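You operate a simulated robot arm through the tools that you are given. There is no shell and no other tool.

Carry out the task below with a simulated two-armed robot. There is one attempt and no reset: what you move stays moved.

JOB
Plug in the table and the blue handset, switch on and run the table to 75 cm.
Fine: white plug into the white socket, the handset's plug into the green socket, both while the supply box is off; run it with that handset. Supply box on, and left on; other plugs and settings stay.

The check looks at the end state, three seconds after you hand in, the way a careful person would. Anything else that was tipped, shoved, dropped, spilled or broken makes it a failure.

ROBOT AND FRAMES
Two 7-joint arms with two-finger parallel grippers on one trunk that stands fixed in place. Base frame: the origin is at the foot of the trunk, x ahead of it, y to its left, z up. Readings come in m, degrees, newtons and seconds.
The left shoulder is at [0.07, 0.188, 1.215], the right one opposite. With the tool pointing down near the work surface each hand reaches from about 0.26 to 0.78 m from the base axis, measured 20 degrees to its own side. Payload 3.91 kg a hand.
The tool frame of a hand sits at the grasp point between the pads (the TCP): z along the fingers, y along the line on which they close. The tips reach 0.03 m beyond it. Largest opening 0.11 m; finger width 0.02, thickness 0.01; the body of the gripper, 0.048 by 0.112 m, starts 0.055 m behind the TCP.
Orientation is that of the tool frame in the base frame, as a unit quaternion [x, y, z, w]. With the fingers straight down and closing along the base's y, the tool's x points along the base's -x, its y along +y and its z along -z.

CONTROLS
- The arms move only by the tool jog_arm. It takes "left_steps", "right_steps" or both (then of equal length, played together; a hand with none holds still); each is a list of rows, each an object of numbers (a shift or turn left out is 0, a gripper value left out holds the last): "tx", "ty", "tz": the shift along the tool's x, y, z in m; "wx", "wy", "wz": the turn, a rotation vector about the tool's x, y, z in rad. In form: [{"tx": .., "ty": .., "tz": .., "wx": .., "wy": .., "wz": ..}, ...]. A call has 1 to 20 rows; each row is the pose to reach, as a shift and turn from the pose commanded when the call began, along the tool's axes at that moment. "left_hand" and "right_hand" are, for a hand that has rows, the finger opening in m, from 0 to 0.11, set as the call begins (left out, the last holds). Each row takes 0.2 s and may step no farther than 0.05 m and 8.6 degrees from the row before; otherwise, or with a gripper value out of range, the whole call is refused. Where a pose cannot be reached the arm comes as near as it can. A force on the tool above 90 N (or 10 N above the force at the start of the call, whichever is more), or a blocked arm, ends the call early, and 0.2 s more pass. The fingers move at their own pace (about 0.072 m/s each) and stop on an object; they squeeze with about 22 N. The grip force told is the motor's: it shows also when the fingers shut on nothing. Time passes only in rows, and 0.2 s behind the last, so rows that repeat a pose let the fingers close. It gives the time, the measured TCP pose, the force on the tool (base axes), the opening and the grip force at its end, in the units of the frame above (readings bear some noise), with the torque about the TCP (base axes, N m) and any sound that the robot's microphone picked up.
- Cameras (640 x 400 px; columns grow to the right, rows downward): "scene" is now at [0.1171, 0.0365, 1.4369]; the picture's right is [0.49, -0.87, 0.00], its down [-0.53, -0.30, -0.79] and it looks along [0.69, 0.39, -0.61] (base axes); focal length 356 px, centre (320, 200). "left" rides on the left gripper at [0.072, -0.017, -0.103] in its tool frame; the picture's right is [0.23, 0.97, 0.00], its down [-0.76, 0.18, -0.62] and it looks along [-0.61, 0.14, 0.78] (tool axes); focal length 222 px, centre (320, 200). "right" rides on the right gripper at [0.072, 0.017, -0.103] in its tool frame; the picture's right is [-0.23, 0.97, 0.00], its down [-0.76, -0.18, -0.62] and it looks along [-0.61, -0.14, 0.78] (tool axes); focal length 222 px, centre (320, 200). There is no depth. A picture from a camera that has moved, and an enlarged one, comes with that camera's place and axes in the base frame and with its lens. The place of the scene camera against the robot may be out by one fixed shift of up to 0.018 m in any direction.
- get_image(camera): a new picture of that camera. It takes no simulated time.
- slide_trunk(by): slides the trunk up (or, below 0, down) by that many m; the arms and the scene camera ride with it, the base frame stays. It gives what a move gives, with no picture.
- pan_tilt(pan, tilt): turns the head with the scene camera to pan (to the left, within 86 degrees either way) and tilt (down, from -29 to 69), counted from straight ahead of the robot. It gives what a move gives.
- enlarge(camera, box): a new picture of the part [left, top, right, bottom] of that camera's present view, enlarged. It takes no simulated time.
- sign_off(): hands the job in; it is judged then, once.

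Places have to be worked out from the pictures, the camera data and where the tool is seen. Open the grippers and draw the arms clear of the work before you hand the job in, unless the task says otherwise.

The tools are called after "Emit:" as a command line: name --argument value ..., lists and objects as JSON in quotes. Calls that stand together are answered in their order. jog_arm: Moves the arms, as the interface text tells. Its arguments: {"type":"object","properties":{"left_steps":{"type":"array","items":{"type":"object","properties":{"tx":{"type":"number"},"ty":{"type":"number"},"tz":{"type":"number"},"wx":{"type":"number"},"wy":{"type":"number"},"wz":{"type":"number"}}}},"left_hand":{"type":"number"},"right_steps":{"type":"array","items":{"type":"object","properties":{"tx":{"type":"number"},"ty":{"type":"number"},"tz":{"type":"number"},"wx":{"type":"number"},"wy":{"type":"number"},"wz":{"type":"number"}}}},"right_hand":{"type":"number"}},"required":[]} The other tools are called the same way: slide_trunk (by) slides the trunk up or down; pan_tilt (pan, tilt) turns the head that bears the scene camera; get_image (camera) takes a picture; enlarge (camera, box) takes an enlarged picture of a part of a camera's view; sign_off () hands the job in.

At the start:

```text
t: 0.0
left_tcp_pos: [0.3959, 0.4941, 1.1632]
left_orientation: [0.0, 1.0, -0.001, 0.0]
left_ft_force: [-0.9, 0.8, 0.0]
left_moment: [-0.01, 0.01, 0.0]
left_grip_width: 0.1099
left_grasp_force: 0.0
right_tcp_pos: [0.4532, 0.0562, 1.1876]
right_orientation: [0.0, 1.0, 0.001, 0.0]
right_ft_force: [-1.3, -0.4, -0.1]
right_moment: [-0.04, -0.02, -0.02]
right_grip_width: 0.1101
right_grasp_force: 0.0
trunk travel left (down, up): [-0.725, 0.215]
head pan, tilt: [29.3, 37.6]
```

scene: 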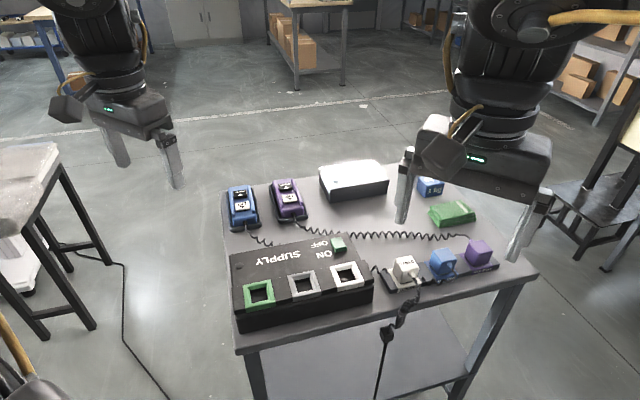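
right: 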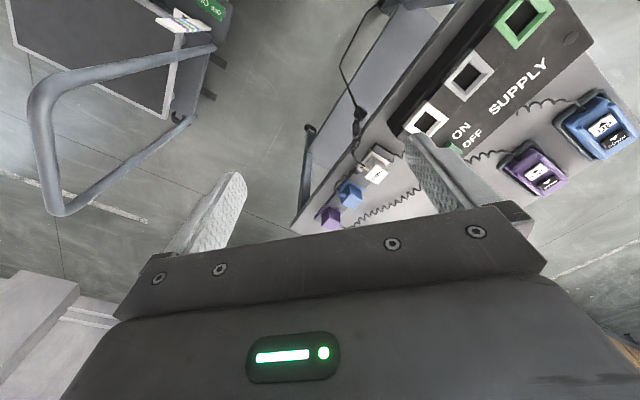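
left: 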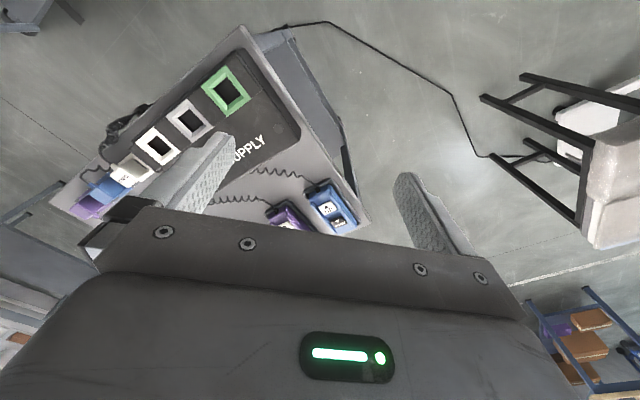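

I start by looking closer at the bench: supply box, three plugs, two handsets. I take enlarged scene views first.

Emit:
enlarge --camera "scene" --box '[210, 150, 390, 330]'

Emit:
enlarge --camera "scene" --box '[360, 150, 560, 330]'

Emit:
get_image --camera "scene"

```text
2.22 times, centred on (300, 240) of scene
camera zoom: at [0.1171, 0.0365, 1.4369], right [0.49, -0.87, 0.0], down [-0.53, -0.3, -0.79], along [0.69, 0.39, -0.61], focal length 791 px, centre (364, 111)
```

zoom: 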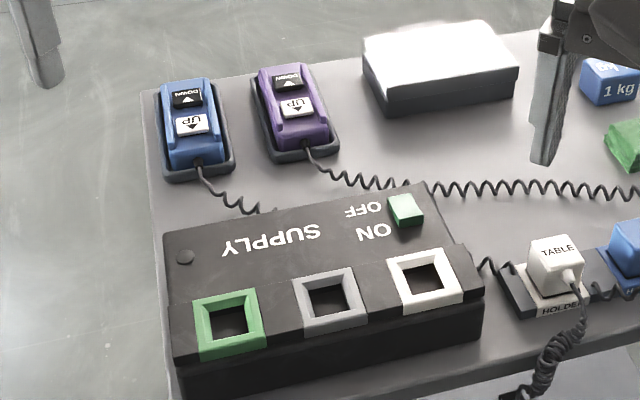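

```text
2.22 times, centred on (460, 240) of scene
camera zoom: at [0.1171, 0.0365, 1.4369], right [0.49, -0.87, 0.0], down [-0.53, -0.3, -0.79], along [0.69, 0.39, -0.61], focal length 791 px, centre (9, 111)
```

zoom: 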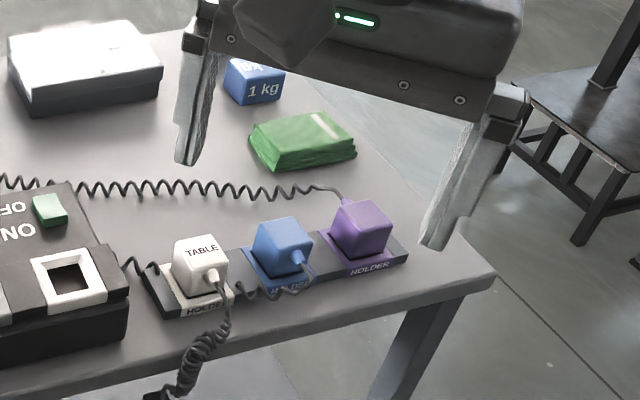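

```text
taken
camera scene: at [0.1171, 0.0365, 1.4369], right [0.49, -0.87, 0.0], down [-0.53, -0.3, -0.79], along [0.69, 0.39, -0.61], focal length 356 px, centre (320, 200)
```

scene: 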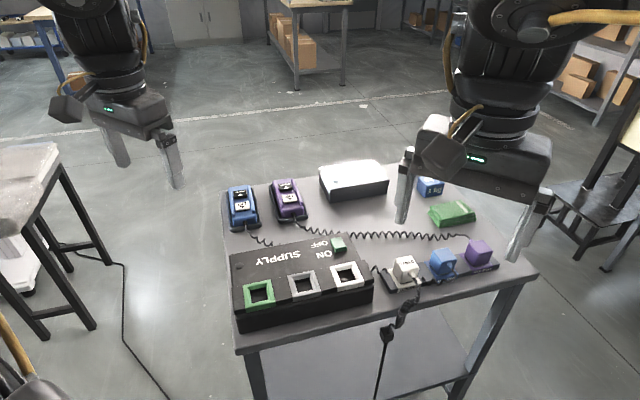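

The green socket triangulates to about [0.445, 0.347, 0.885]; now I look around for any height display or scale and the surroundings, by panning the head.

Emit:
pan_tilt --pan 0 --tilt 55

Emit:
get_image --camera "scene"

Emit:
pan_tilt --pan 40 --tilt 60

Emit:
get_image --camera "scene"

Emit:
pan_tilt --pan 80 --tilt 40

Emit:
get_image --camera "scene"

Emit:
pan_tilt --pan -50 --tilt 45

Emit:
get_image --camera "scene"

```text
t: 0.9
left_tcp_pos: [0.3967, 0.4941, 1.1642]
left_orientation: [0.0, 1.0, -0.001, 0.0]
left_ft_force: [-0.2, 0.0, 0.9]
left_moment: [0.0, 0.01, 0.0]
left_grip_width: 0.1099
left_grasp_force: 0.0
right_tcp_pos: [0.4533, 0.0552, 1.1887]
right_orientation: [0.0, 1.0, 0.0, 0.0]
right_ft_force: [0.8, 0.2, -0.1]
right_moment: [-0.02, -0.01, -0.04]
right_grip_width: 0.1102
right_grasp_force: 0.0
trunk travel left (down, up): [-0.725, 0.215]
head pan, tilt: [0.0, 55.0]
```

```text
taken
camera scene: at [0.1137, -0.0058, 1.4126], right [0.0, -1.0, 0.0], down [-0.82, 0.0, -0.57], along [0.57, 0.0, -0.82], focal length 356 px, centre (320, 200)
```

scene: 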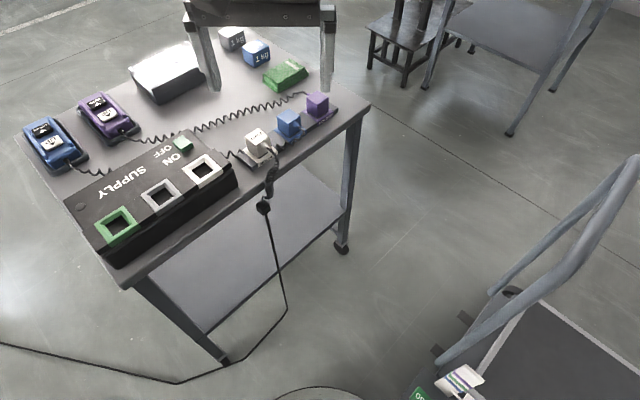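

```text
t: 2.0
left_tcp_pos: [0.3962, 0.4936, 1.1631]
left_orientation: [0.0, 1.0, 0.0, 0.001]
left_ft_force: [0.8, -0.6, -0.4]
left_moment: [0.01, 0.03, 0.01]
left_grip_width: 0.1102
left_grasp_force: 0.1
right_tcp_pos: [0.4528, 0.0558, 1.1879]
right_orientation: [0.0, 1.0, 0.0, 0.0]
right_ft_force: [-0.4, 0.2, 0.8]
right_moment: [-0.04, 0.01, -0.01]
right_grip_width: 0.11
right_grasp_force: 0.1
trunk travel left (down, up): [-0.725, 0.215]
head pan, tilt: [40.0, 60.0]
```

```text
taken
camera scene: at [0.0927, 0.0368, 1.4065], right [0.64, -0.77, 0.0], down [-0.66, -0.56, -0.5], along [0.38, 0.32, -0.87], focal length 356 px, centre (320, 200)
```

scene: 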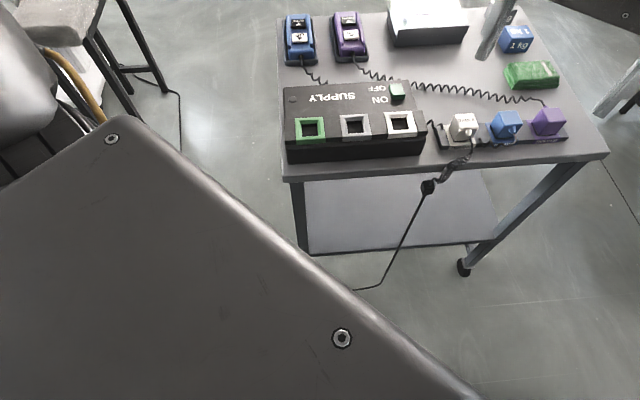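

```text
t: 3.1
left_tcp_pos: [0.3968, 0.4935, 1.163]
left_orientation: [0.0, 1.0, 0.0, 0.0]
left_ft_force: [0.9, -0.5, 0.1]
left_moment: [0.0, -0.03, 0.01]
left_grip_width: 0.1098
left_grasp_force: 0.0
right_tcp_pos: [0.4536, 0.0562, 1.1878]
right_orientation: [0.0, 1.0, 0.0, 0.0]
right_ft_force: [0.3, -0.3, 0.3]
right_moment: [-0.01, 0.02, 0.0]
right_grip_width: 0.1098
right_grasp_force: 0.0
trunk travel left (down, up): [-0.725, 0.215]
head pan, tilt: [80.0, 40.0]
```

```text
taken
camera scene: at [0.0565, 0.0777, 1.4332], right [0.98, -0.17, 0.0], down [-0.11, -0.63, -0.77], along [0.13, 0.75, -0.64], focal length 356 px, centre (320, 200)
```

scene: 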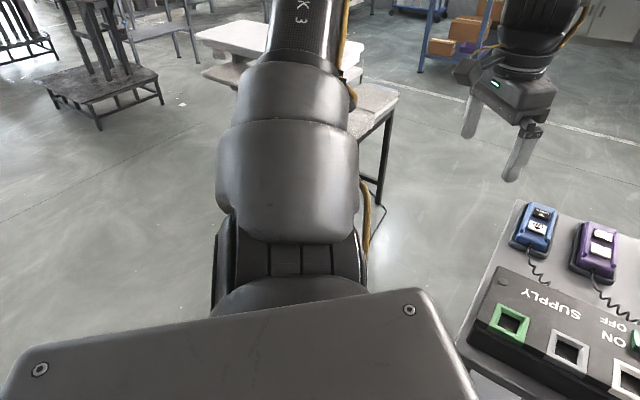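

```text
t: 5.2
left_tcp_pos: [0.396, 0.4941, 1.1624]
left_orientation: [0.0, 1.0, 0.0, 0.0]
left_ft_force: [0.3, 0.5, 0.8]
left_moment: [0.0, 0.02, 0.02]
left_grip_width: 0.1102
left_grasp_force: 0.0
right_tcp_pos: [0.4538, 0.0562, 1.188]
right_orientation: [-0.001, 1.0, -0.001, 0.0]
right_ft_force: [-0.7, 0.3, 0.3]
right_moment: [0.02, 0.0, -0.01]
right_grip_width: 0.11
right_grasp_force: 0.1
trunk travel left (down, up): [-0.725, 0.215]
head pan, tilt: [-50.0, 45.0]
```

```text
taken
camera scene: at [0.0939, -0.0682, 1.426], right [-0.77, -0.64, 0.0], down [-0.45, 0.54, -0.71], along [0.45, -0.54, -0.71], focal length 356 px, centre (320, 200)
```

scene: 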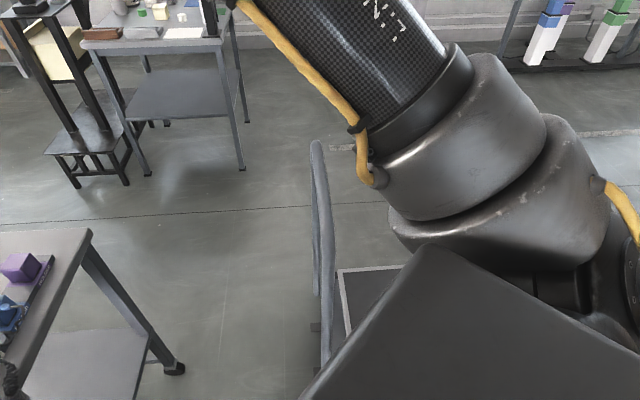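

The table plug's cable leads along the floor to the left, to a white-topped piece of furniture there. I look more closely at that side.

Emit:
pan_tilt --pan 62 --tilt 28

Emit:
get_image --camera "scene"

Emit:
enlarge --camera "left" --box '[440, 40, 640, 260]'

Emit:
pan_tilt --pan 50 --tilt 40

Emit:
get_image --camera "scene"

```text
t: 7.1
left_tcp_pos: [0.3956, 0.4946, 1.1629]
left_orientation: [0.0, 1.0, 0.0, 0.0]
left_ft_force: [-0.5, 0.6, 0.8]
left_moment: [0.02, 0.01, -0.03]
left_grip_width: 0.1098
left_grasp_force: 0.1
right_tcp_pos: [0.4541, 0.0559, 1.1882]
right_orientation: [-0.001, 1.0, 0.0, 0.0]
right_ft_force: [-1.4, -0.3, 0.1]
right_moment: [0.0, 0.01, 0.03]
right_grip_width: 0.1099
right_grasp_force: 0.0
trunk travel left (down, up): [-0.725, 0.215]
head pan, tilt: [62.0, 28.0]
```

```text
taken
camera scene: at [0.0845, 0.0746, 1.4518], right [0.88, -0.47, 0.0], down [-0.22, -0.41, -0.88], along [0.41, 0.78, -0.47], focal length 356 px, centre (320, 200)
```

scene: 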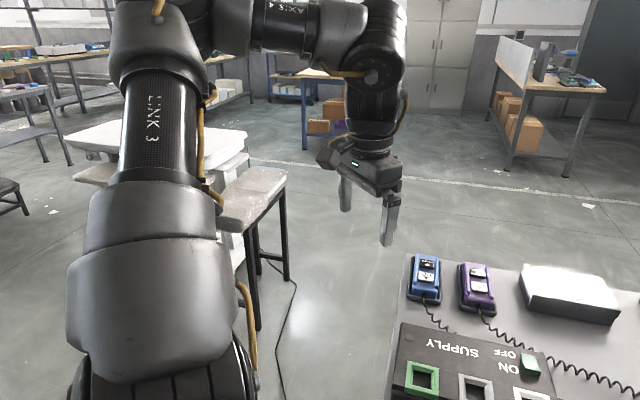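

```text
1.82 times, centred on (540, 150) of left
camera zoom: at [0.3233, 0.4782, 1.2654], right [-0.23, 0.97, 0.0], down [0.76, 0.18, 0.62], along [0.61, 0.14, -0.78], focal length 404 px, centre (-80, 291)
```

zoom: 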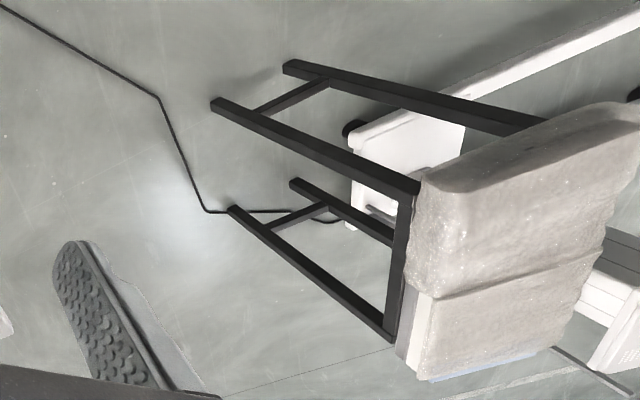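

```text
t: 7.8
left_tcp_pos: [0.3963, 0.4941, 1.1627]
left_orientation: [0.001, 1.0, 0.0, 0.0]
left_ft_force: [0.1, 0.4, 0.5]
left_moment: [-0.01, 0.03, 0.02]
left_grip_width: 0.1101
left_grasp_force: 0.1
right_tcp_pos: [0.4537, 0.0564, 1.1881]
right_orientation: [0.0, 1.0, 0.001, -0.001]
right_ft_force: [0.3, 0.3, 0.1]
right_moment: [-0.01, 0.0, 0.01]
right_grip_width: 0.1101
right_grasp_force: 0.1
trunk travel left (down, up): [-0.725, 0.215]
head pan, tilt: [50.0, 40.0]
```

```text
taken
camera scene: at [0.0962, 0.0592, 1.4333], right [0.77, -0.64, 0.0], down [-0.41, -0.49, -0.77], along [0.49, 0.59, -0.64], focal length 356 px, centre (320, 200)
```

scene: 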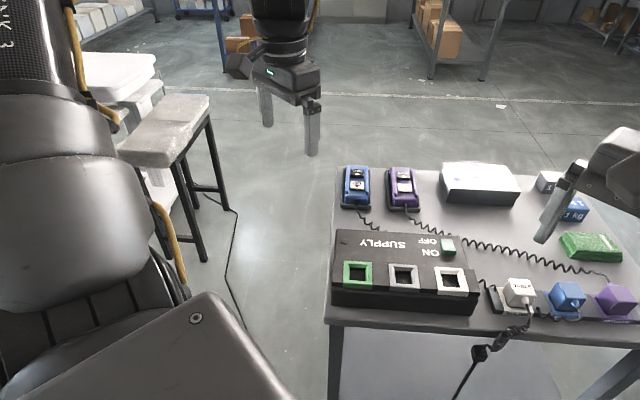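

The powered "table" appears to be the white-topped lifting table at the left, behind the left arm, with a small bench beside it. I turn the left hand about the vertical so its camera looks toward it.

Emit:
jog_arm --left_steps '[{"wz": -0.14}, {"wz": -0.28}, {"wz": -0.42}, {"wz": -0.56}, {"wz": -0.7}, {"wz": -0.84}, {"wz": -0.98}, {"wz": -1.12}]'

Emit:
get_image --camera "left"

Emit:
get_image --camera "scene"

```text
t: 9.6
left_tcp_pos: [0.4285, 0.513, 1.2096]
left_orientation: [-0.48, 0.877, 0.0, 0.0]
left_ft_force: [-0.2, -0.1, 0.5]
left_moment: [0.01, 0.0, 0.04]
left_grip_width: 0.11
left_grasp_force: 0.0
left hand out of reach, approached as far as the arm can: row 6, 7, 8
right_tcp_pos: [0.4538, 0.057, 1.1882]
right_orientation: [0.0, 1.0, 0.001, 0.0]
right_ft_force: [0.0, 0.3, 0.6]
right_moment: [0.0, 0.0, -0.02]
right_grip_width: 0.1099
right_grasp_force: 0.0
trunk travel left (down, up): [-0.725, 0.215]
head pan, tilt: [50.0, 40.0]
```

```text
taken
camera left: at [0.4039, 0.4446, 1.3132], right [-0.94, 0.33, 0.0], down [0.26, 0.74, 0.62], along [0.21, 0.59, -0.78], focal length 222 px, centre (320, 200)
```

left: 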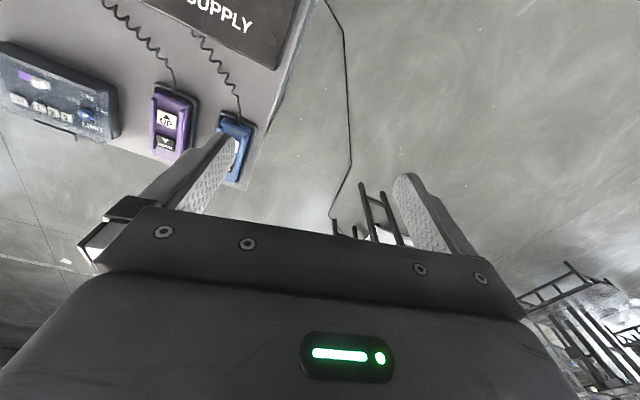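

```text
taken
camera scene: at [0.0965, 0.0585, 1.4332], right [0.77, -0.64, 0.0], down [-0.41, -0.49, -0.77], along [0.49, 0.59, -0.64], focal length 356 px, centre (320, 200)
```

scene: 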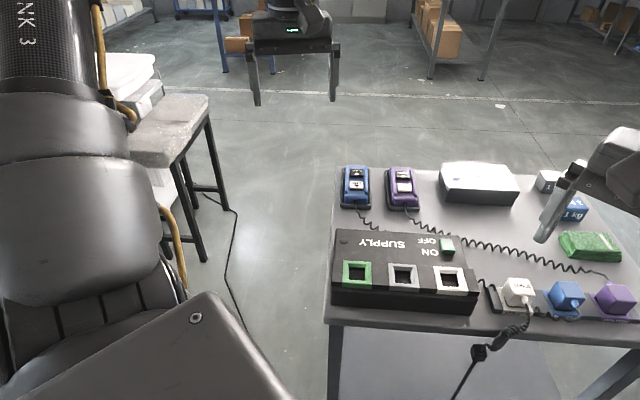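

On the far side of the white box there is a front panel with buttons and a knob, facing away from the robot. I enlarge it.

Emit:
enlarge --camera "left" --box '[0, 30, 130, 150]'

Emit:
enlarge --camera "left" --box '[140, 60, 280, 200]'

Emit:
enlarge --camera "left" --box '[300, 150, 640, 400]'

```text
3.33 times, centred on (65, 90) of left
camera zoom: at [0.4039, 0.4446, 1.3132], right [-0.94, 0.33, 0.0], down [0.26, 0.74, 0.62], along [0.21, 0.59, -0.78], focal length 740 px, centre (1170, 567)
```

zoom: 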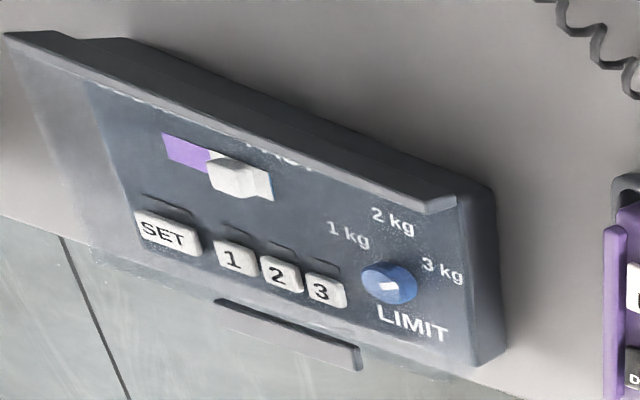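

```text
2.86 times, centred on (210, 130) of left
camera zoom: at [0.4039, 0.4446, 1.3132], right [-0.94, 0.33, 0.0], down [0.26, 0.74, 0.62], along [0.21, 0.59, -0.78], focal length 635 px, centre (634, 400)
```

zoom: 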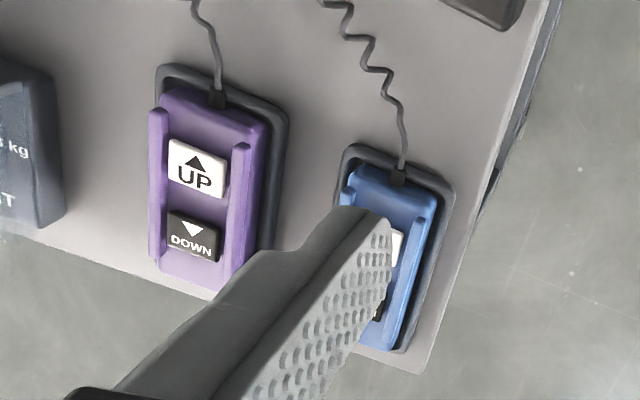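

```text
1.60 times, centred on (470, 275) of left
camera zoom: at [0.4039, 0.4446, 1.3132], right [-0.94, 0.33, 0.0], down [0.26, 0.74, 0.62], along [0.21, 0.59, -0.78], focal length 355 px, centre (80, 80)
```

zoom: 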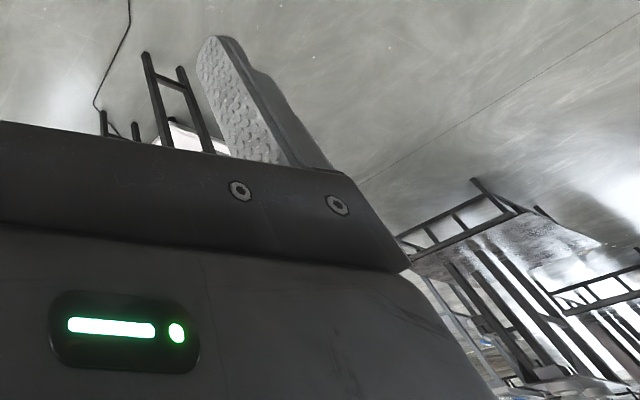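

The panel has a SET button, memory buttons 1-3, a load LIMIT knob (blue) and a slide selector at purple; I should not touch those unless needed. I look again toward the lifting table now that the left arm has moved.

Emit:
pan_tilt --pan 72 --tilt 30

Emit:
get_image --camera "scene"

Emit:
enlarge --camera "left" --box '[20, 45, 120, 125]'

```text
t: 10.5
left_tcp_pos: [0.4282, 0.5147, 1.2106]
left_orientation: [-0.48, 0.877, 0.0, 0.001]
left_ft_force: [0.9, -0.4, 0.0]
left_moment: [-0.02, 0.01, 0.01]
left_grip_width: 0.1104
left_grasp_force: 0.1
right_tcp_pos: [0.4531, 0.0561, 1.188]
right_orientation: [0.0, 1.0, 0.0, -0.001]
right_ft_force: [0.1, 0.0, -0.3]
right_moment: [0.04, 0.0, -0.01]
right_grip_width: 0.1099
right_grasp_force: 0.0
trunk travel left (down, up): [-0.725, 0.215]
head pan, tilt: [72.0, 30.0]
```

```text
taken
camera scene: at [0.0696, 0.0803, 1.4486], right [0.95, -0.31, 0.0], down [-0.16, -0.48, -0.87], along [0.27, 0.82, -0.5], focal length 356 px, centre (320, 200)
```

scene: 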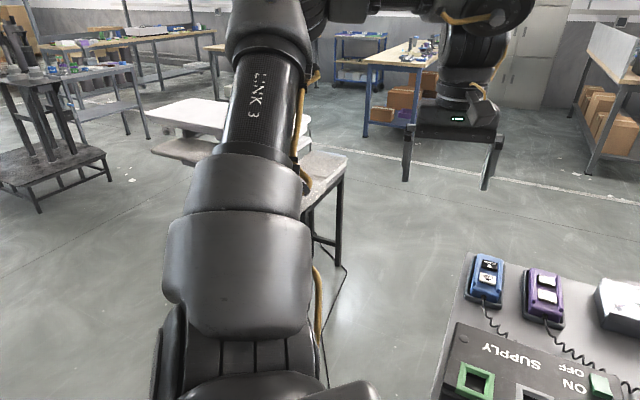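

```text
5.00 times, centred on (70, 85) of left
camera zoom: at [0.4032, 0.4457, 1.3125], right [-0.94, 0.33, 0.0], down [0.26, 0.74, 0.62], along [0.21, 0.59, -0.78], focal length 1111 px, centre (1570, 775)
```

zoom: 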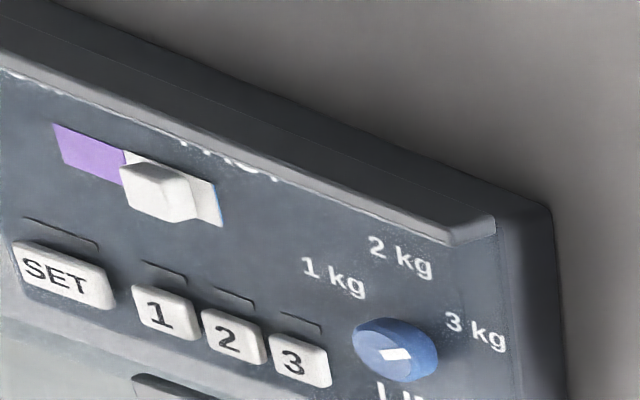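

The selector looks set away from purple. To see the whole panel (and any display), I move the left hand forward over the bench at safe height.

Emit:
jog_arm --left_steps '[{"tx": -0.01, "ty": -0.045}, {"tx": -0.02, "ty": -0.09}, {"tx": -0.03, "ty": -0.135}, {"tx": -0.04, "ty": -0.175}]'

Emit:
get_image --camera "left"

```text
t: 11.5
left_tcp_pos: [0.5663, 0.4566, 1.1858]
left_orientation: [-0.481, 0.877, -0.003, 0.002]
left_ft_force: [0.3, 0.9, 0.1]
left_moment: [-0.01, 0.0, 0.02]
left_grip_width: 0.11
left_grasp_force: 0.0
left hand out of reach, approached as far as the arm can: row 3, 4
right_tcp_pos: [0.4554, 0.0569, 1.1875]
right_orientation: [0.0, 1.0, 0.0, -0.001]
right_ft_force: [0.5, -0.4, 0.0]
right_moment: [-0.02, 0.01, 0.03]
right_grip_width: 0.11
right_grasp_force: 0.0
trunk travel left (down, up): [-0.725, 0.215]
head pan, tilt: [72.0, 30.0]
```

```text
taken
camera left: at [0.5407, 0.3888, 1.2883], right [-0.94, 0.33, -0.01], down [0.26, 0.74, 0.62], along [0.21, 0.59, -0.78], focal length 222 px, centre (320, 200)
```

left: 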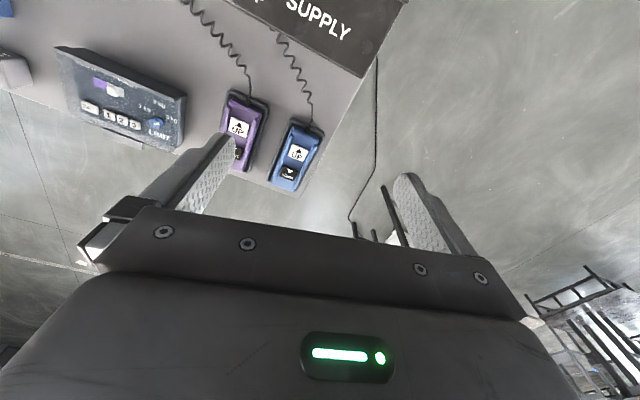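

Emit:
enlarge --camera "left" --box '[50, 40, 190, 155]'

Emit:
enlarge --camera "left" --box '[210, 80, 340, 200]'

```text
3.48 times, centred on (120, 98) of left
camera zoom: at [0.5407, 0.3888, 1.2883], right [-0.94, 0.33, -0.01], down [0.26, 0.74, 0.62], along [0.21, 0.59, -0.78], focal length 773 px, centre (1016, 556)
```

zoom: 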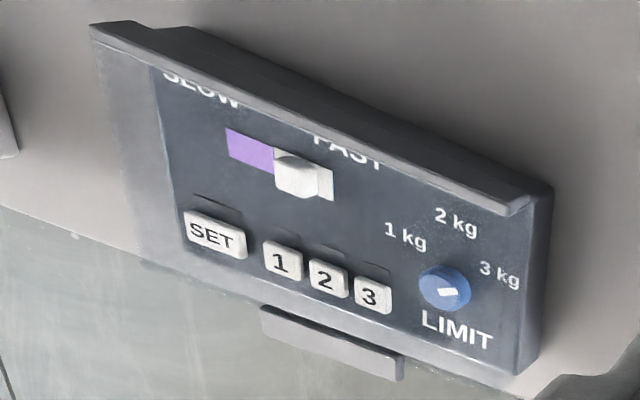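

```text
3.33 times, centred on (275, 140) of left
camera zoom: at [0.5407, 0.3888, 1.2883], right [-0.94, 0.33, -0.01], down [0.26, 0.74, 0.62], along [0.21, 0.59, -0.78], focal length 740 px, centre (470, 400)
```

zoom: 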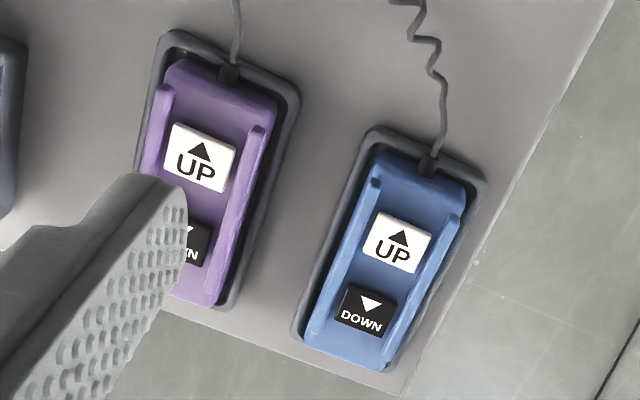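

The panel has a SLOW/FAST slider and load limit – settings I leave alone. Now I check the scene camera toward the lift table with the arm stretched forward.

Emit:
pan_tilt --pan 80 --tilt 22

Emit:
get_image --camera "scene"

```text
t: 12.2
left_tcp_pos: [0.5664, 0.4566, 1.1867]
left_orientation: [-0.481, 0.877, -0.001, 0.002]
left_ft_force: [-0.2, -0.4, -0.1]
left_moment: [-0.03, -0.03, 0.01]
left_grip_width: 0.1101
left_grasp_force: 0.1
right_tcp_pos: [0.454, 0.0557, 1.1878]
right_orientation: [0.0, 1.0, 0.0, -0.001]
right_ft_force: [-0.3, 0.0, -0.8]
right_moment: [0.02, 0.02, -0.01]
right_grip_width: 0.1102
right_grasp_force: 0.0
trunk travel left (down, up): [-0.725, 0.215]
head pan, tilt: [80.0, 22.0]
```

```text
taken
camera scene: at [0.0577, 0.0854, 1.4614], right [0.98, -0.17, 0.0], down [-0.07, -0.37, -0.93], along [0.16, 0.91, -0.38], focal length 356 px, centre (320, 200)
```

scene: 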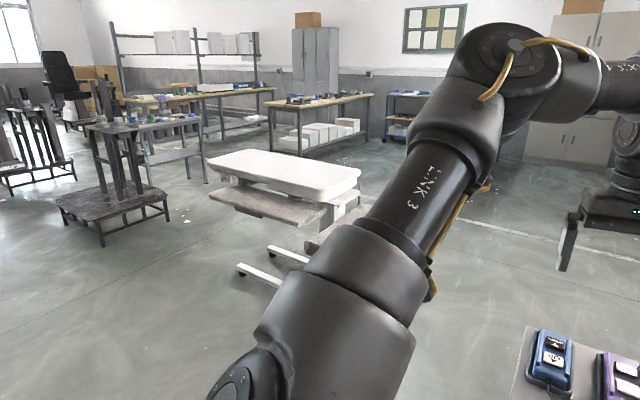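

The lift table is now in view; I enlarge it.

Emit:
enlarge --camera "scene" --box '[200, 130, 400, 300]'

Emit:
pan_tilt --pan 86 --tilt 22

Emit:
enlarge --camera "scene" --box '[220, 110, 480, 300]'

```text
2.35 times, centred on (300, 215) of scene
camera zoom: at [0.0577, 0.0854, 1.4614], right [0.98, -0.17, 0.0], down [-0.07, -0.37, -0.93], along [0.16, 0.91, -0.38], focal length 837 px, centre (367, 165)
```

zoom: 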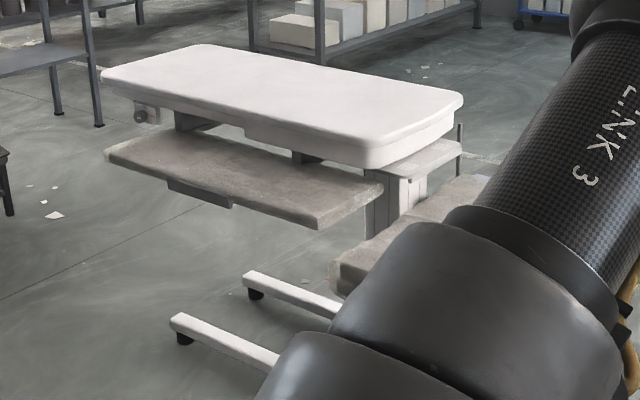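

```text
t: 12.8
left_tcp_pos: [0.5665, 0.4549, 1.1866]
left_orientation: [-0.481, 0.877, -0.003, 0.002]
left_ft_force: [-0.1, 0.2, -0.2]
left_moment: [0.02, 0.0, 0.02]
left_grip_width: 0.1099
left_grasp_force: 0.0
right_tcp_pos: [0.4548, 0.056, 1.1886]
right_orientation: [0.0, 1.0, 0.0, 0.0]
right_ft_force: [0.1, 0.8, 0.3]
right_moment: [0.01, 0.02, -0.02]
right_grip_width: 0.1098
right_grasp_force: 0.0
trunk travel left (down, up): [-0.725, 0.215]
head pan, tilt: [85.9, 22.0]
```

```text
2.11 times, centred on (350, 205) of scene
camera zoom: at [0.0482, 0.0865, 1.4614], right [1.0, -0.07, 0.0], down [-0.03, -0.37, -0.93], along [0.07, 0.92, -0.37], focal length 749 px, centre (257, 190)
```

zoom: 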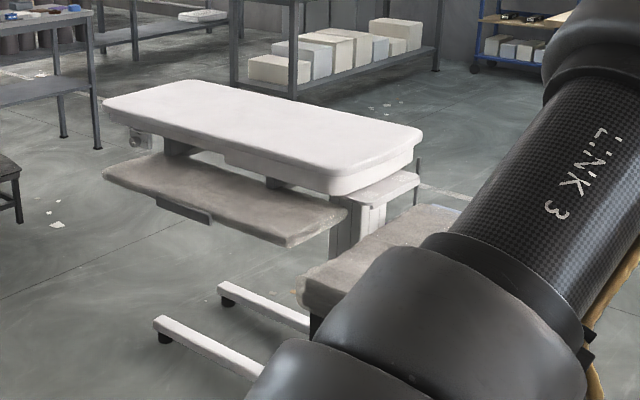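

The lift table has its column on the right end, with something like a thin rod/scale next to it that the left arm hides. I move the right hand aside and swing the left hand to the right so that the upper arm clears the view.

Emit:
jog_arm --left_steps '[{"tx": 0.03, "ty": -0.02, "wz": 0.13}, {"tx": 0.06, "ty": -0.04, "wz": 0.26}, {"tx": 0.09, "ty": -0.06, "wz": 0.39}, {"tx": 0.12, "ty": -0.08, "wz": 0.52}, {"tx": 0.15, "ty": -0.1, "wz": 0.65}, {"tx": 0.18, "ty": -0.12, "wz": 0.78}, {"tx": 0.21, "ty": -0.14, "wz": 0.91}, {"tx": 0.25, "ty": -0.16, "wz": 1.04}]' --right_steps '[{"ty": -0.0375}, {"ty": -0.075}, {"ty": -0.1125}, {"ty": -0.15}, {"ty": -0.1875}, {"ty": -0.225}, {"ty": -0.2625}, {"ty": -0.3}]'

Emit:
get_image --camera "scene"

Emit:
get_image --camera "left"

```text
t: 14.7
left_tcp_pos: [0.4952, 0.2523, 1.1558]
left_orientation: [0.019, 1.0, -0.007, 0.005]
left_ft_force: [-1.2, -0.2, -0.2]
left_moment: [-0.02, -0.04, 0.01]
left_grip_width: 0.1103
left_grasp_force: 0.1
left hand out of reach, approached as far as the arm can: row 1, 2, 3, 4, 5, 6, 7, 8
right_tcp_pos: [0.4228, -0.1855, 1.1794]
right_orientation: [0.002, 1.0, 0.0, 0.001]
right_ft_force: [-0.5, 0.1, 0.7]
right_moment: [0.04, 0.02, 0.02]
right_grip_width: 0.11
right_grasp_force: 0.1
right hand out of reach, approached as far as the arm can: row 6, 7, 8
trunk travel left (down, up): [-0.725, 0.215]
head pan, tilt: [85.9, 22.0]
```

```text
taken
camera scene: at [0.0473, 0.0854, 1.4616], right [1.0, -0.07, 0.0], down [-0.03, -0.37, -0.93], along [0.07, 0.93, -0.37], focal length 356 px, centre (320, 200)
```

scene: 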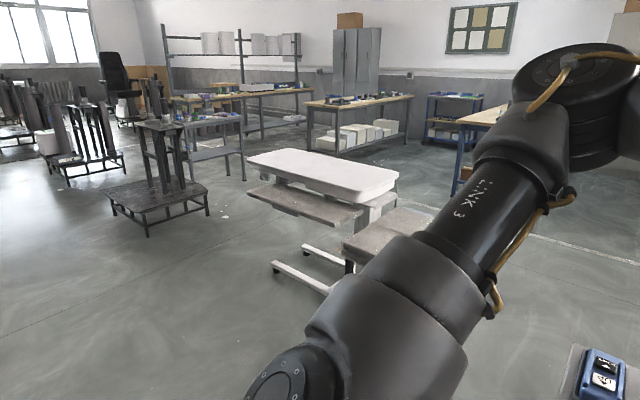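

```text
taken
camera left: at [0.4204, 0.2405, 1.2574], right [-0.19, 0.98, -0.01], down [0.76, 0.16, 0.63], along [0.62, 0.11, -0.78], focal length 222 px, centre (320, 200)
```

left: 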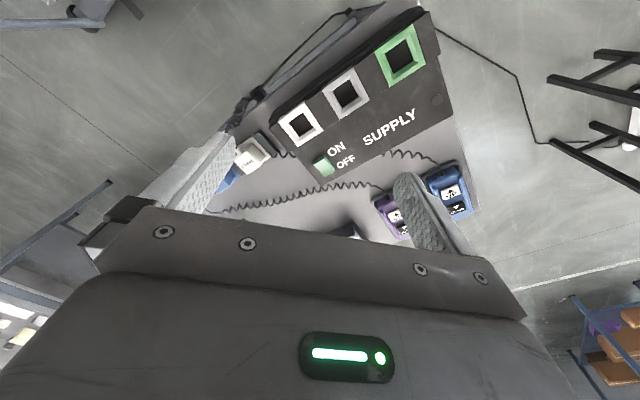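

Emit:
enlarge --camera "scene" --box '[240, 130, 460, 310]'

Emit:
enlarge --camera "scene" --box '[330, 160, 450, 240]'

Emit:
enlarge --camera "left" --box '[260, 20, 460, 200]'

```text
2.22 times, centred on (350, 220) of scene
camera zoom: at [0.0473, 0.0854, 1.4616], right [1.0, -0.07, 0.0], down [-0.03, -0.37, -0.93], along [0.07, 0.93, -0.37], focal length 791 px, centre (253, 156)
```

zoom: 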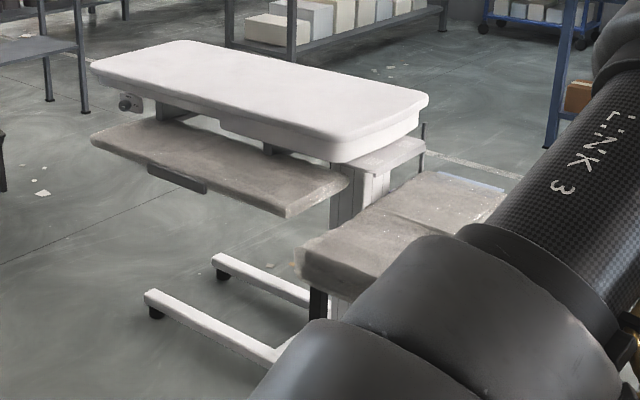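

```text
5.00 times, centred on (390, 200) of scene
camera zoom: at [0.0473, 0.0854, 1.4616], right [1.0, -0.07, 0.0], down [-0.03, -0.37, -0.93], along [0.07, 0.93, -0.37], focal length 1779 px, centre (-30, 200)
```

zoom: 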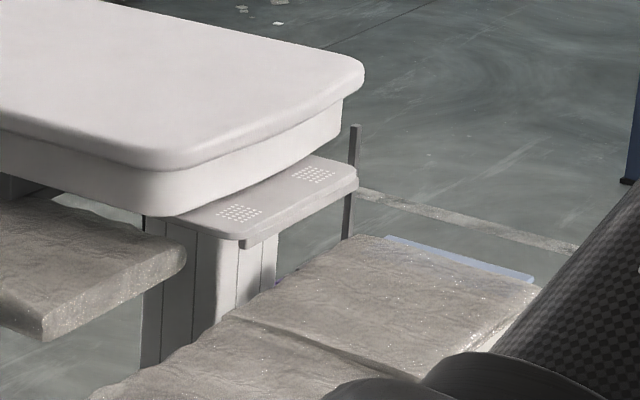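

```text
2.22 times, centred on (360, 110) of left
camera zoom: at [0.4204, 0.2405, 1.2574], right [-0.19, 0.98, -0.01], down [0.76, 0.16, 0.63], along [0.62, 0.11, -0.78], focal length 494 px, centre (231, 400)
```

zoom: 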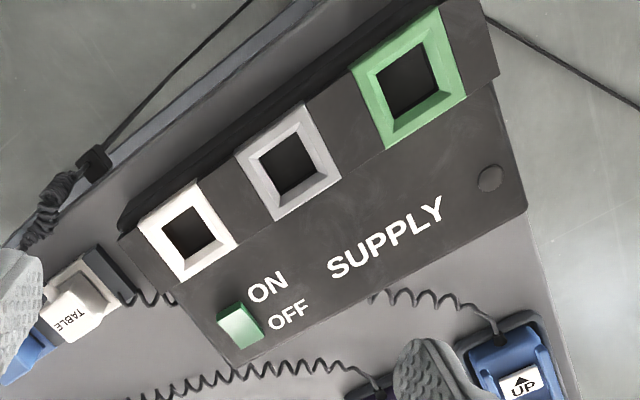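

There is a dark upright post by the column, partly hidden. I lower the left hand (commanded about z 1.03, well above the bench items) to get the elbow out of the line of sight.

Emit:
jog_arm --left_steps '[{"tz": 0.03}, {"tz": 0.06}, {"tz": 0.09}, {"tz": 0.12}, {"tz": 0.13}]'

Emit:
pan_tilt --pan 75 --tilt 25

Emit:
get_image --camera "scene"

Emit:
get_image --camera "left"

```text
t: 15.8
left_tcp_pos: [0.4938, 0.2468, 1.0235]
left_orientation: [0.018, 1.0, 0.0, -0.001]
left_ft_force: [0.7, 0.2, 0.2]
left_moment: [-0.02, 0.0, 0.01]
left_grip_width: 0.1098
left_grasp_force: 0.1
right_tcp_pos: [0.4222, -0.1849, 1.1791]
right_orientation: [0.001, 1.0, 0.0, 0.0]
right_ft_force: [-0.2, -0.7, -0.2]
right_moment: [-0.01, 0.02, 0.01]
right_grip_width: 0.1099
right_grasp_force: 0.1
trunk travel left (down, up): [-0.725, 0.215]
head pan, tilt: [85.9, 22.0]
```

```text
t: 16.6
left_tcp_pos: [0.4959, 0.2478, 1.0226]
left_orientation: [0.019, 1.0, 0.0, 0.0]
left_ft_force: [-0.7, -0.1, -0.1]
left_moment: [0.02, -0.02, 0.02]
left_grip_width: 0.1101
left_grasp_force: 0.0
right_tcp_pos: [0.4235, -0.1846, 1.178]
right_orientation: [0.002, 1.0, 0.0, 0.0]
right_ft_force: [-0.1, -0.3, 0.2]
right_moment: [0.01, -0.02, -0.02]
right_grip_width: 0.1102
right_grasp_force: 0.1
trunk travel left (down, up): [-0.725, 0.215]
head pan, tilt: [75.0, 25.0]
```

```text
taken
camera scene: at [0.0653, 0.0828, 1.4566], right [0.97, -0.26, 0.0], down [-0.11, -0.41, -0.91], along [0.23, 0.88, -0.42], focal length 356 px, centre (320, 200)
```

scene: 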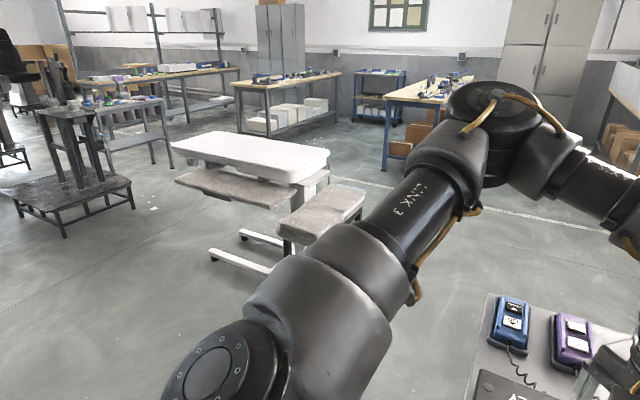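

```text
taken
camera left: at [0.4218, 0.2343, 1.1264], right [-0.19, 0.98, 0.0], down [0.77, 0.15, 0.62], along [0.61, 0.12, -0.78], focal length 222 px, centre (320, 200)
```

left: 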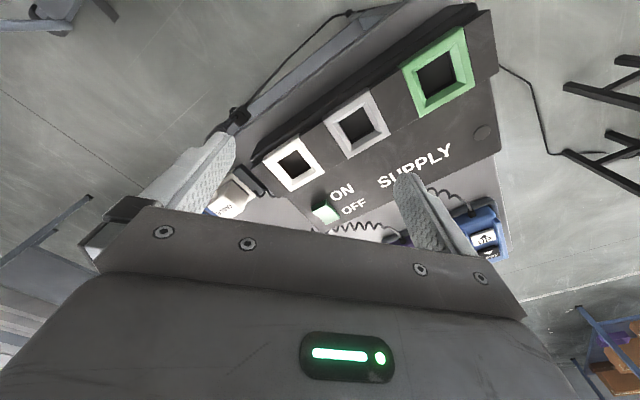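

Emit:
enlarge --camera "scene" --box '[165, 115, 375, 285]'

Emit:
enlarge --camera "scene" --box '[260, 130, 380, 210]'

```text
2.35 times, centred on (270, 200) of scene
camera zoom: at [0.0653, 0.0828, 1.4566], right [0.97, -0.26, 0.0], down [-0.11, -0.41, -0.91], along [0.23, 0.88, -0.42], focal length 837 px, centre (438, 200)
```

zoom: 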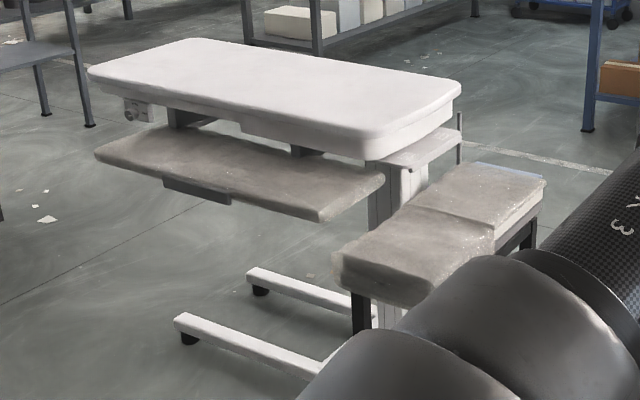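

```text
5.00 times, centred on (320, 170) of scene
camera zoom: at [0.0653, 0.0828, 1.4566], right [0.97, -0.26, 0.0], down [-0.11, -0.41, -0.91], along [0.23, 0.88, -0.42], focal length 1779 px, centre (320, 350)
```

zoom: 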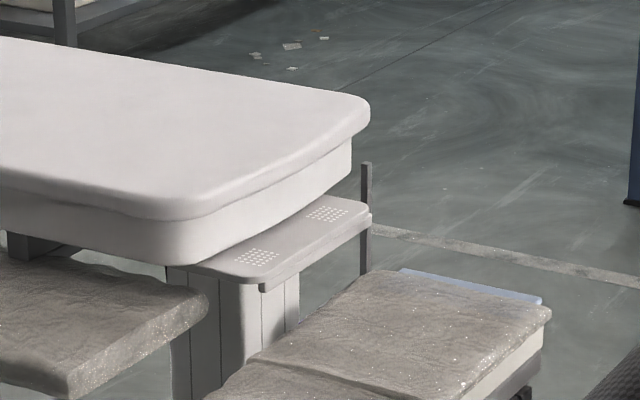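

Emit:
enlarge --camera "scene" --box '[316, 154, 348, 174]'

Emit:
enlarge --camera "scene" --box '[170, 140, 234, 180]'

Emit:
enlarge --camera "scene" --box '[270, 160, 366, 220]'

```text
16.00 times, centred on (332, 164) of scene
camera zoom: at [0.0653, 0.0828, 1.4566], right [0.97, -0.26, 0.0], down [-0.11, -0.41, -0.91], along [0.23, 0.88, -0.42], focal length 5694 px, centre (128, 776)
```

zoom: 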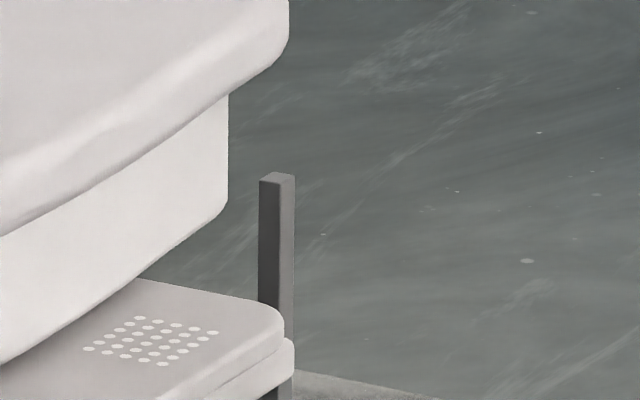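

```text
10.00 times, centred on (202, 160) of scene
camera zoom: at [0.0653, 0.0828, 1.4566], right [0.97, -0.26, 0.0], down [-0.11, -0.41, -0.91], along [0.23, 0.88, -0.42], focal length 3559 px, centre (1500, 600)
```

zoom: 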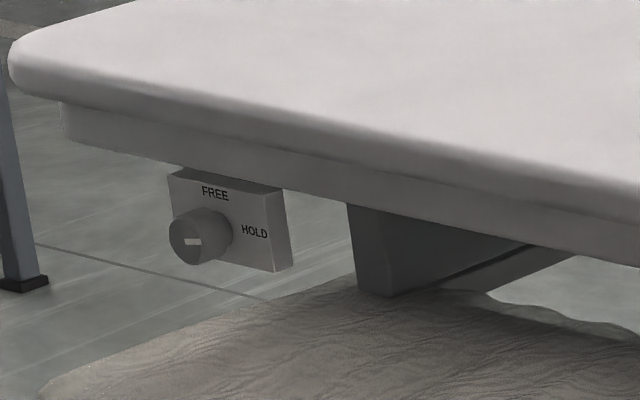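

```text
6.67 times, centred on (318, 190) of scene
camera zoom: at [0.0653, 0.0828, 1.4566], right [0.97, -0.26, 0.0], down [-0.11, -0.41, -0.91], along [0.23, 0.88, -0.42], focal length 2372 px, centre (333, 267)
```

zoom: 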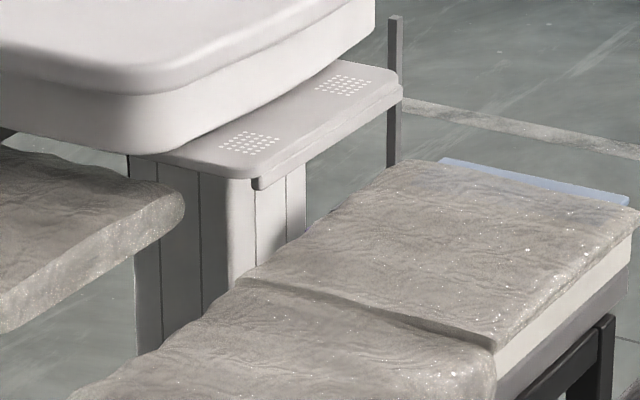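

The plate on the lift table's column carries two dot groups – probably a two-digit dot display that lights up with power. Now I get the bench geometry: I rotate the left hand into line with the bench (about 45°) and move over the plugs for a close look.

Emit:
jog_arm --left_steps '[{"tx": -0.018, "ty": -0.012, "wz": -0.117}, {"tx": -0.037, "ty": -0.024, "wz": -0.234}, {"tx": -0.055, "ty": -0.036, "wz": -0.351}, {"tx": -0.073, "ty": -0.047, "wz": -0.469}, {"tx": -0.091, "ty": -0.059, "wz": -0.586}, {"tx": -0.11, "ty": -0.071, "wz": -0.703}, {"tx": -0.128, "ty": -0.083, "wz": -0.82}]'

Emit:
get_image --camera "left"

Emit:
pan_tilt --pan 20 --tilt 45

Emit:
get_image --camera "scene"

```text
t: 18.2
left_tcp_pos: [0.6004, 0.3521, 1.0709]
left_orientation: [-0.374, 0.927, -0.01, -0.001]
left_ft_force: [0.7, -0.3, 0.4]
left_moment: [0.02, 0.01, -0.02]
left_grip_width: 0.1101
left_grasp_force: 0.1
left hand out of reach, approached as far as the arm can: row 1, 2, 3, 4, 5, 6, 7
right_tcp_pos: [0.4223, -0.1832, 1.178]
right_orientation: [0.002, 1.0, 0.0, 0.0]
right_ft_force: [0.2, 0.8, 0.0]
right_moment: [-0.02, 0.01, 0.02]
right_grip_width: 0.1098
right_grasp_force: 0.1
trunk travel left (down, up): [-0.725, 0.215]
head pan, tilt: [75.0, 25.0]
```

```text
taken
camera left: at [0.5606, 0.2917, 1.1744], right [-0.84, 0.54, -0.01], down [0.42, 0.67, 0.61], along [0.34, 0.51, -0.79], focal length 222 px, centre (320, 200)
```

left: 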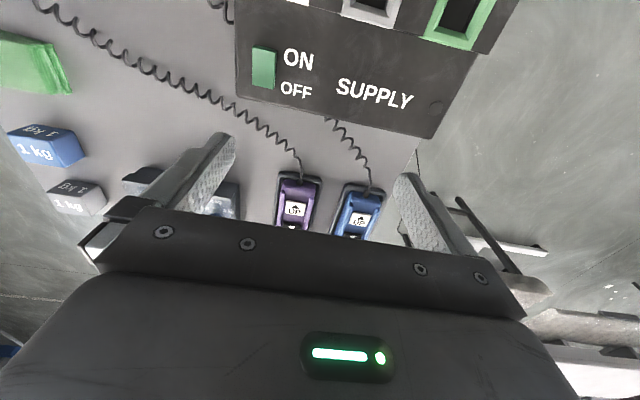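

```text
t: 19.4
left_tcp_pos: [0.602, 0.3501, 1.0712]
left_orientation: [-0.373, 0.928, -0.009, -0.002]
left_ft_force: [-0.4, 0.0, -0.6]
left_moment: [-0.01, 0.02, 0.0]
left_grip_width: 0.1101
left_grasp_force: 0.1
right_tcp_pos: [0.4233, -0.1854, 1.1775]
right_orientation: [0.002, 1.0, -0.001, 0.0]
right_ft_force: [-0.7, 0.4, -1.0]
right_moment: [0.04, 0.01, 0.0]
right_grip_width: 0.1098
right_grasp_force: 0.1
trunk travel left (down, up): [-0.725, 0.215]
head pan, tilt: [20.0, 45.0]
```

```text
taken
camera scene: at [0.118, 0.0217, 1.426], right [0.34, -0.94, 0.0], down [-0.66, -0.24, -0.71], along [0.66, 0.24, -0.71], focal length 356 px, centre (320, 200)
```

scene: 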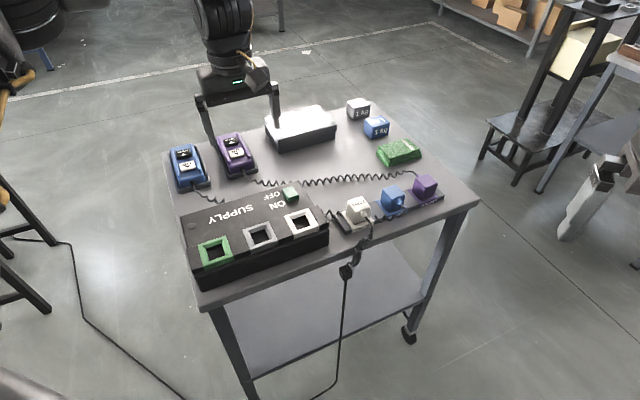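

The left wrist seems limited at this yaw when reaching inward; the right arm (mirrored) should be at ease at +45°. I retract the left hand to the left and bring the right hand toward the plugs with that yaw.

Emit:
jog_arm --left_steps '[{"ty": 0.035, "tz": -0.008, "wz": 0.128}, {"ty": 0.07, "tz": -0.016, "wz": 0.256}, {"ty": 0.105, "tz": -0.025, "wz": 0.385}, {"ty": 0.14, "tz": -0.033, "wz": 0.513}, {"ty": 0.175, "tz": -0.042, "wz": 0.64}, {"ty": 0.212, "tz": -0.05, "wz": 0.77}]'

Emit:
jog_arm --right_steps '[{"tx": -0.02, "ty": 0.03, "tz": 0.01, "wz": -0.13}, {"tx": -0.04, "ty": 0.06, "tz": 0.02, "wz": -0.26}, {"tx": -0.06, "ty": 0.09, "tz": 0.04, "wz": -0.39}, {"tx": -0.08, "ty": 0.12, "tz": 0.06, "wz": -0.52}, {"tx": -0.1, "ty": 0.15, "tz": 0.08, "wz": -0.65}, {"tx": -0.12, "ty": 0.19, "tz": 0.1, "wz": -0.78}, {"tx": -0.14, "ty": 0.22, "tz": 0.12, "wz": -0.78}]'

Emit:
get_image --camera "right"

Emit:
get_image --camera "scene"

```text
t: 20.8
left_tcp_pos: [0.4441, 0.5018, 1.1247]
left_orientation: [-0.005, 1.0, -0.001, 0.0]
left_ft_force: [-0.1, 0.0, -0.5]
left_moment: [0.01, 0.0, 0.01]
left_grip_width: 0.1099
left_grasp_force: 0.1
right_tcp_pos: [0.4214, -0.1849, 1.1771]
right_orientation: [0.001, 1.0, -0.001, 0.001]
right_ft_force: [0.0, -0.7, -0.3]
right_moment: [-0.04, 0.01, 0.0]
right_grip_width: 0.1102
right_grasp_force: 0.0
trunk travel left (down, up): [-0.725, 0.215]
head pan, tilt: [20.0, 45.0]
```

```text
t: 22.6
left_tcp_pos: [0.4425, 0.502, 1.1253]
left_orientation: [-0.007, 1.0, 0.0, 0.0]
left_ft_force: [0.2, -0.9, -0.3]
left_moment: [0.05, -0.03, 0.0]
left_grip_width: 0.1096
left_grasp_force: 0.2
right_tcp_pos: [0.4355, 0.0748, 1.1697]
right_orientation: [-0.333, 0.941, 0.063, 0.009]
right_ft_force: [-0.4, 0.0, 0.8]
right_moment: [0.01, 0.02, -0.02]
right_grip_width: 0.11
right_grasp_force: 0.0
right hand out of reach, approached as far as the arm can: row 1, 2, 3, 4, 5, 6, 7
trunk travel left (down, up): [-0.725, 0.215]
head pan, tilt: [20.0, 45.0]
stopped in row 7 (right hand): the arm was blocked; the commanded pose is now the measured one
```

```text
taken
camera right: at [0.3711, 0.0288, 1.2697], right [-0.43, 0.89, 0.12], down [0.72, 0.26, 0.64], along [0.54, 0.37, -0.76], focal length 222 px, centre (320, 200)
```

right: 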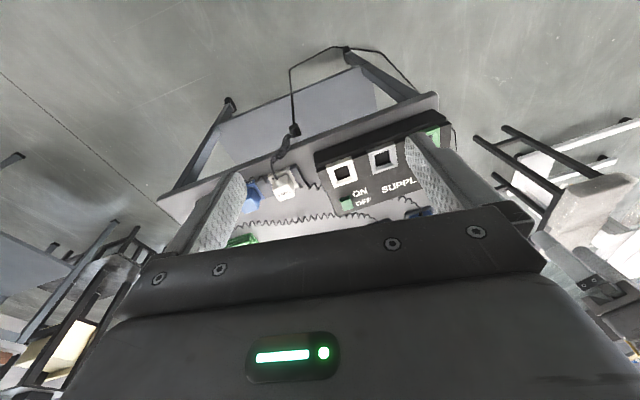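

```text
taken
camera scene: at [0.1181, 0.021, 1.426], right [0.34, -0.94, 0.0], down [-0.66, -0.24, -0.71], along [0.66, 0.24, -0.71], focal length 356 px, centre (320, 200)
```

scene: 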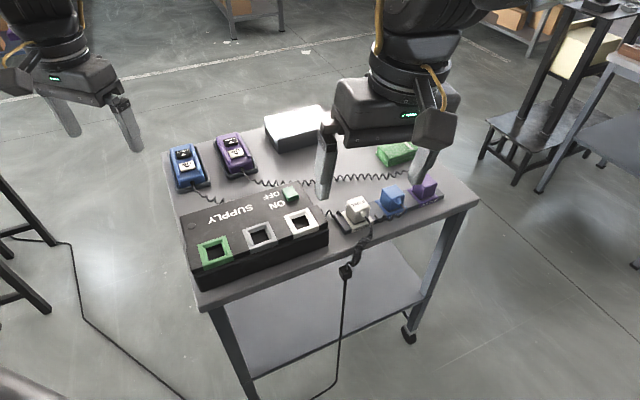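

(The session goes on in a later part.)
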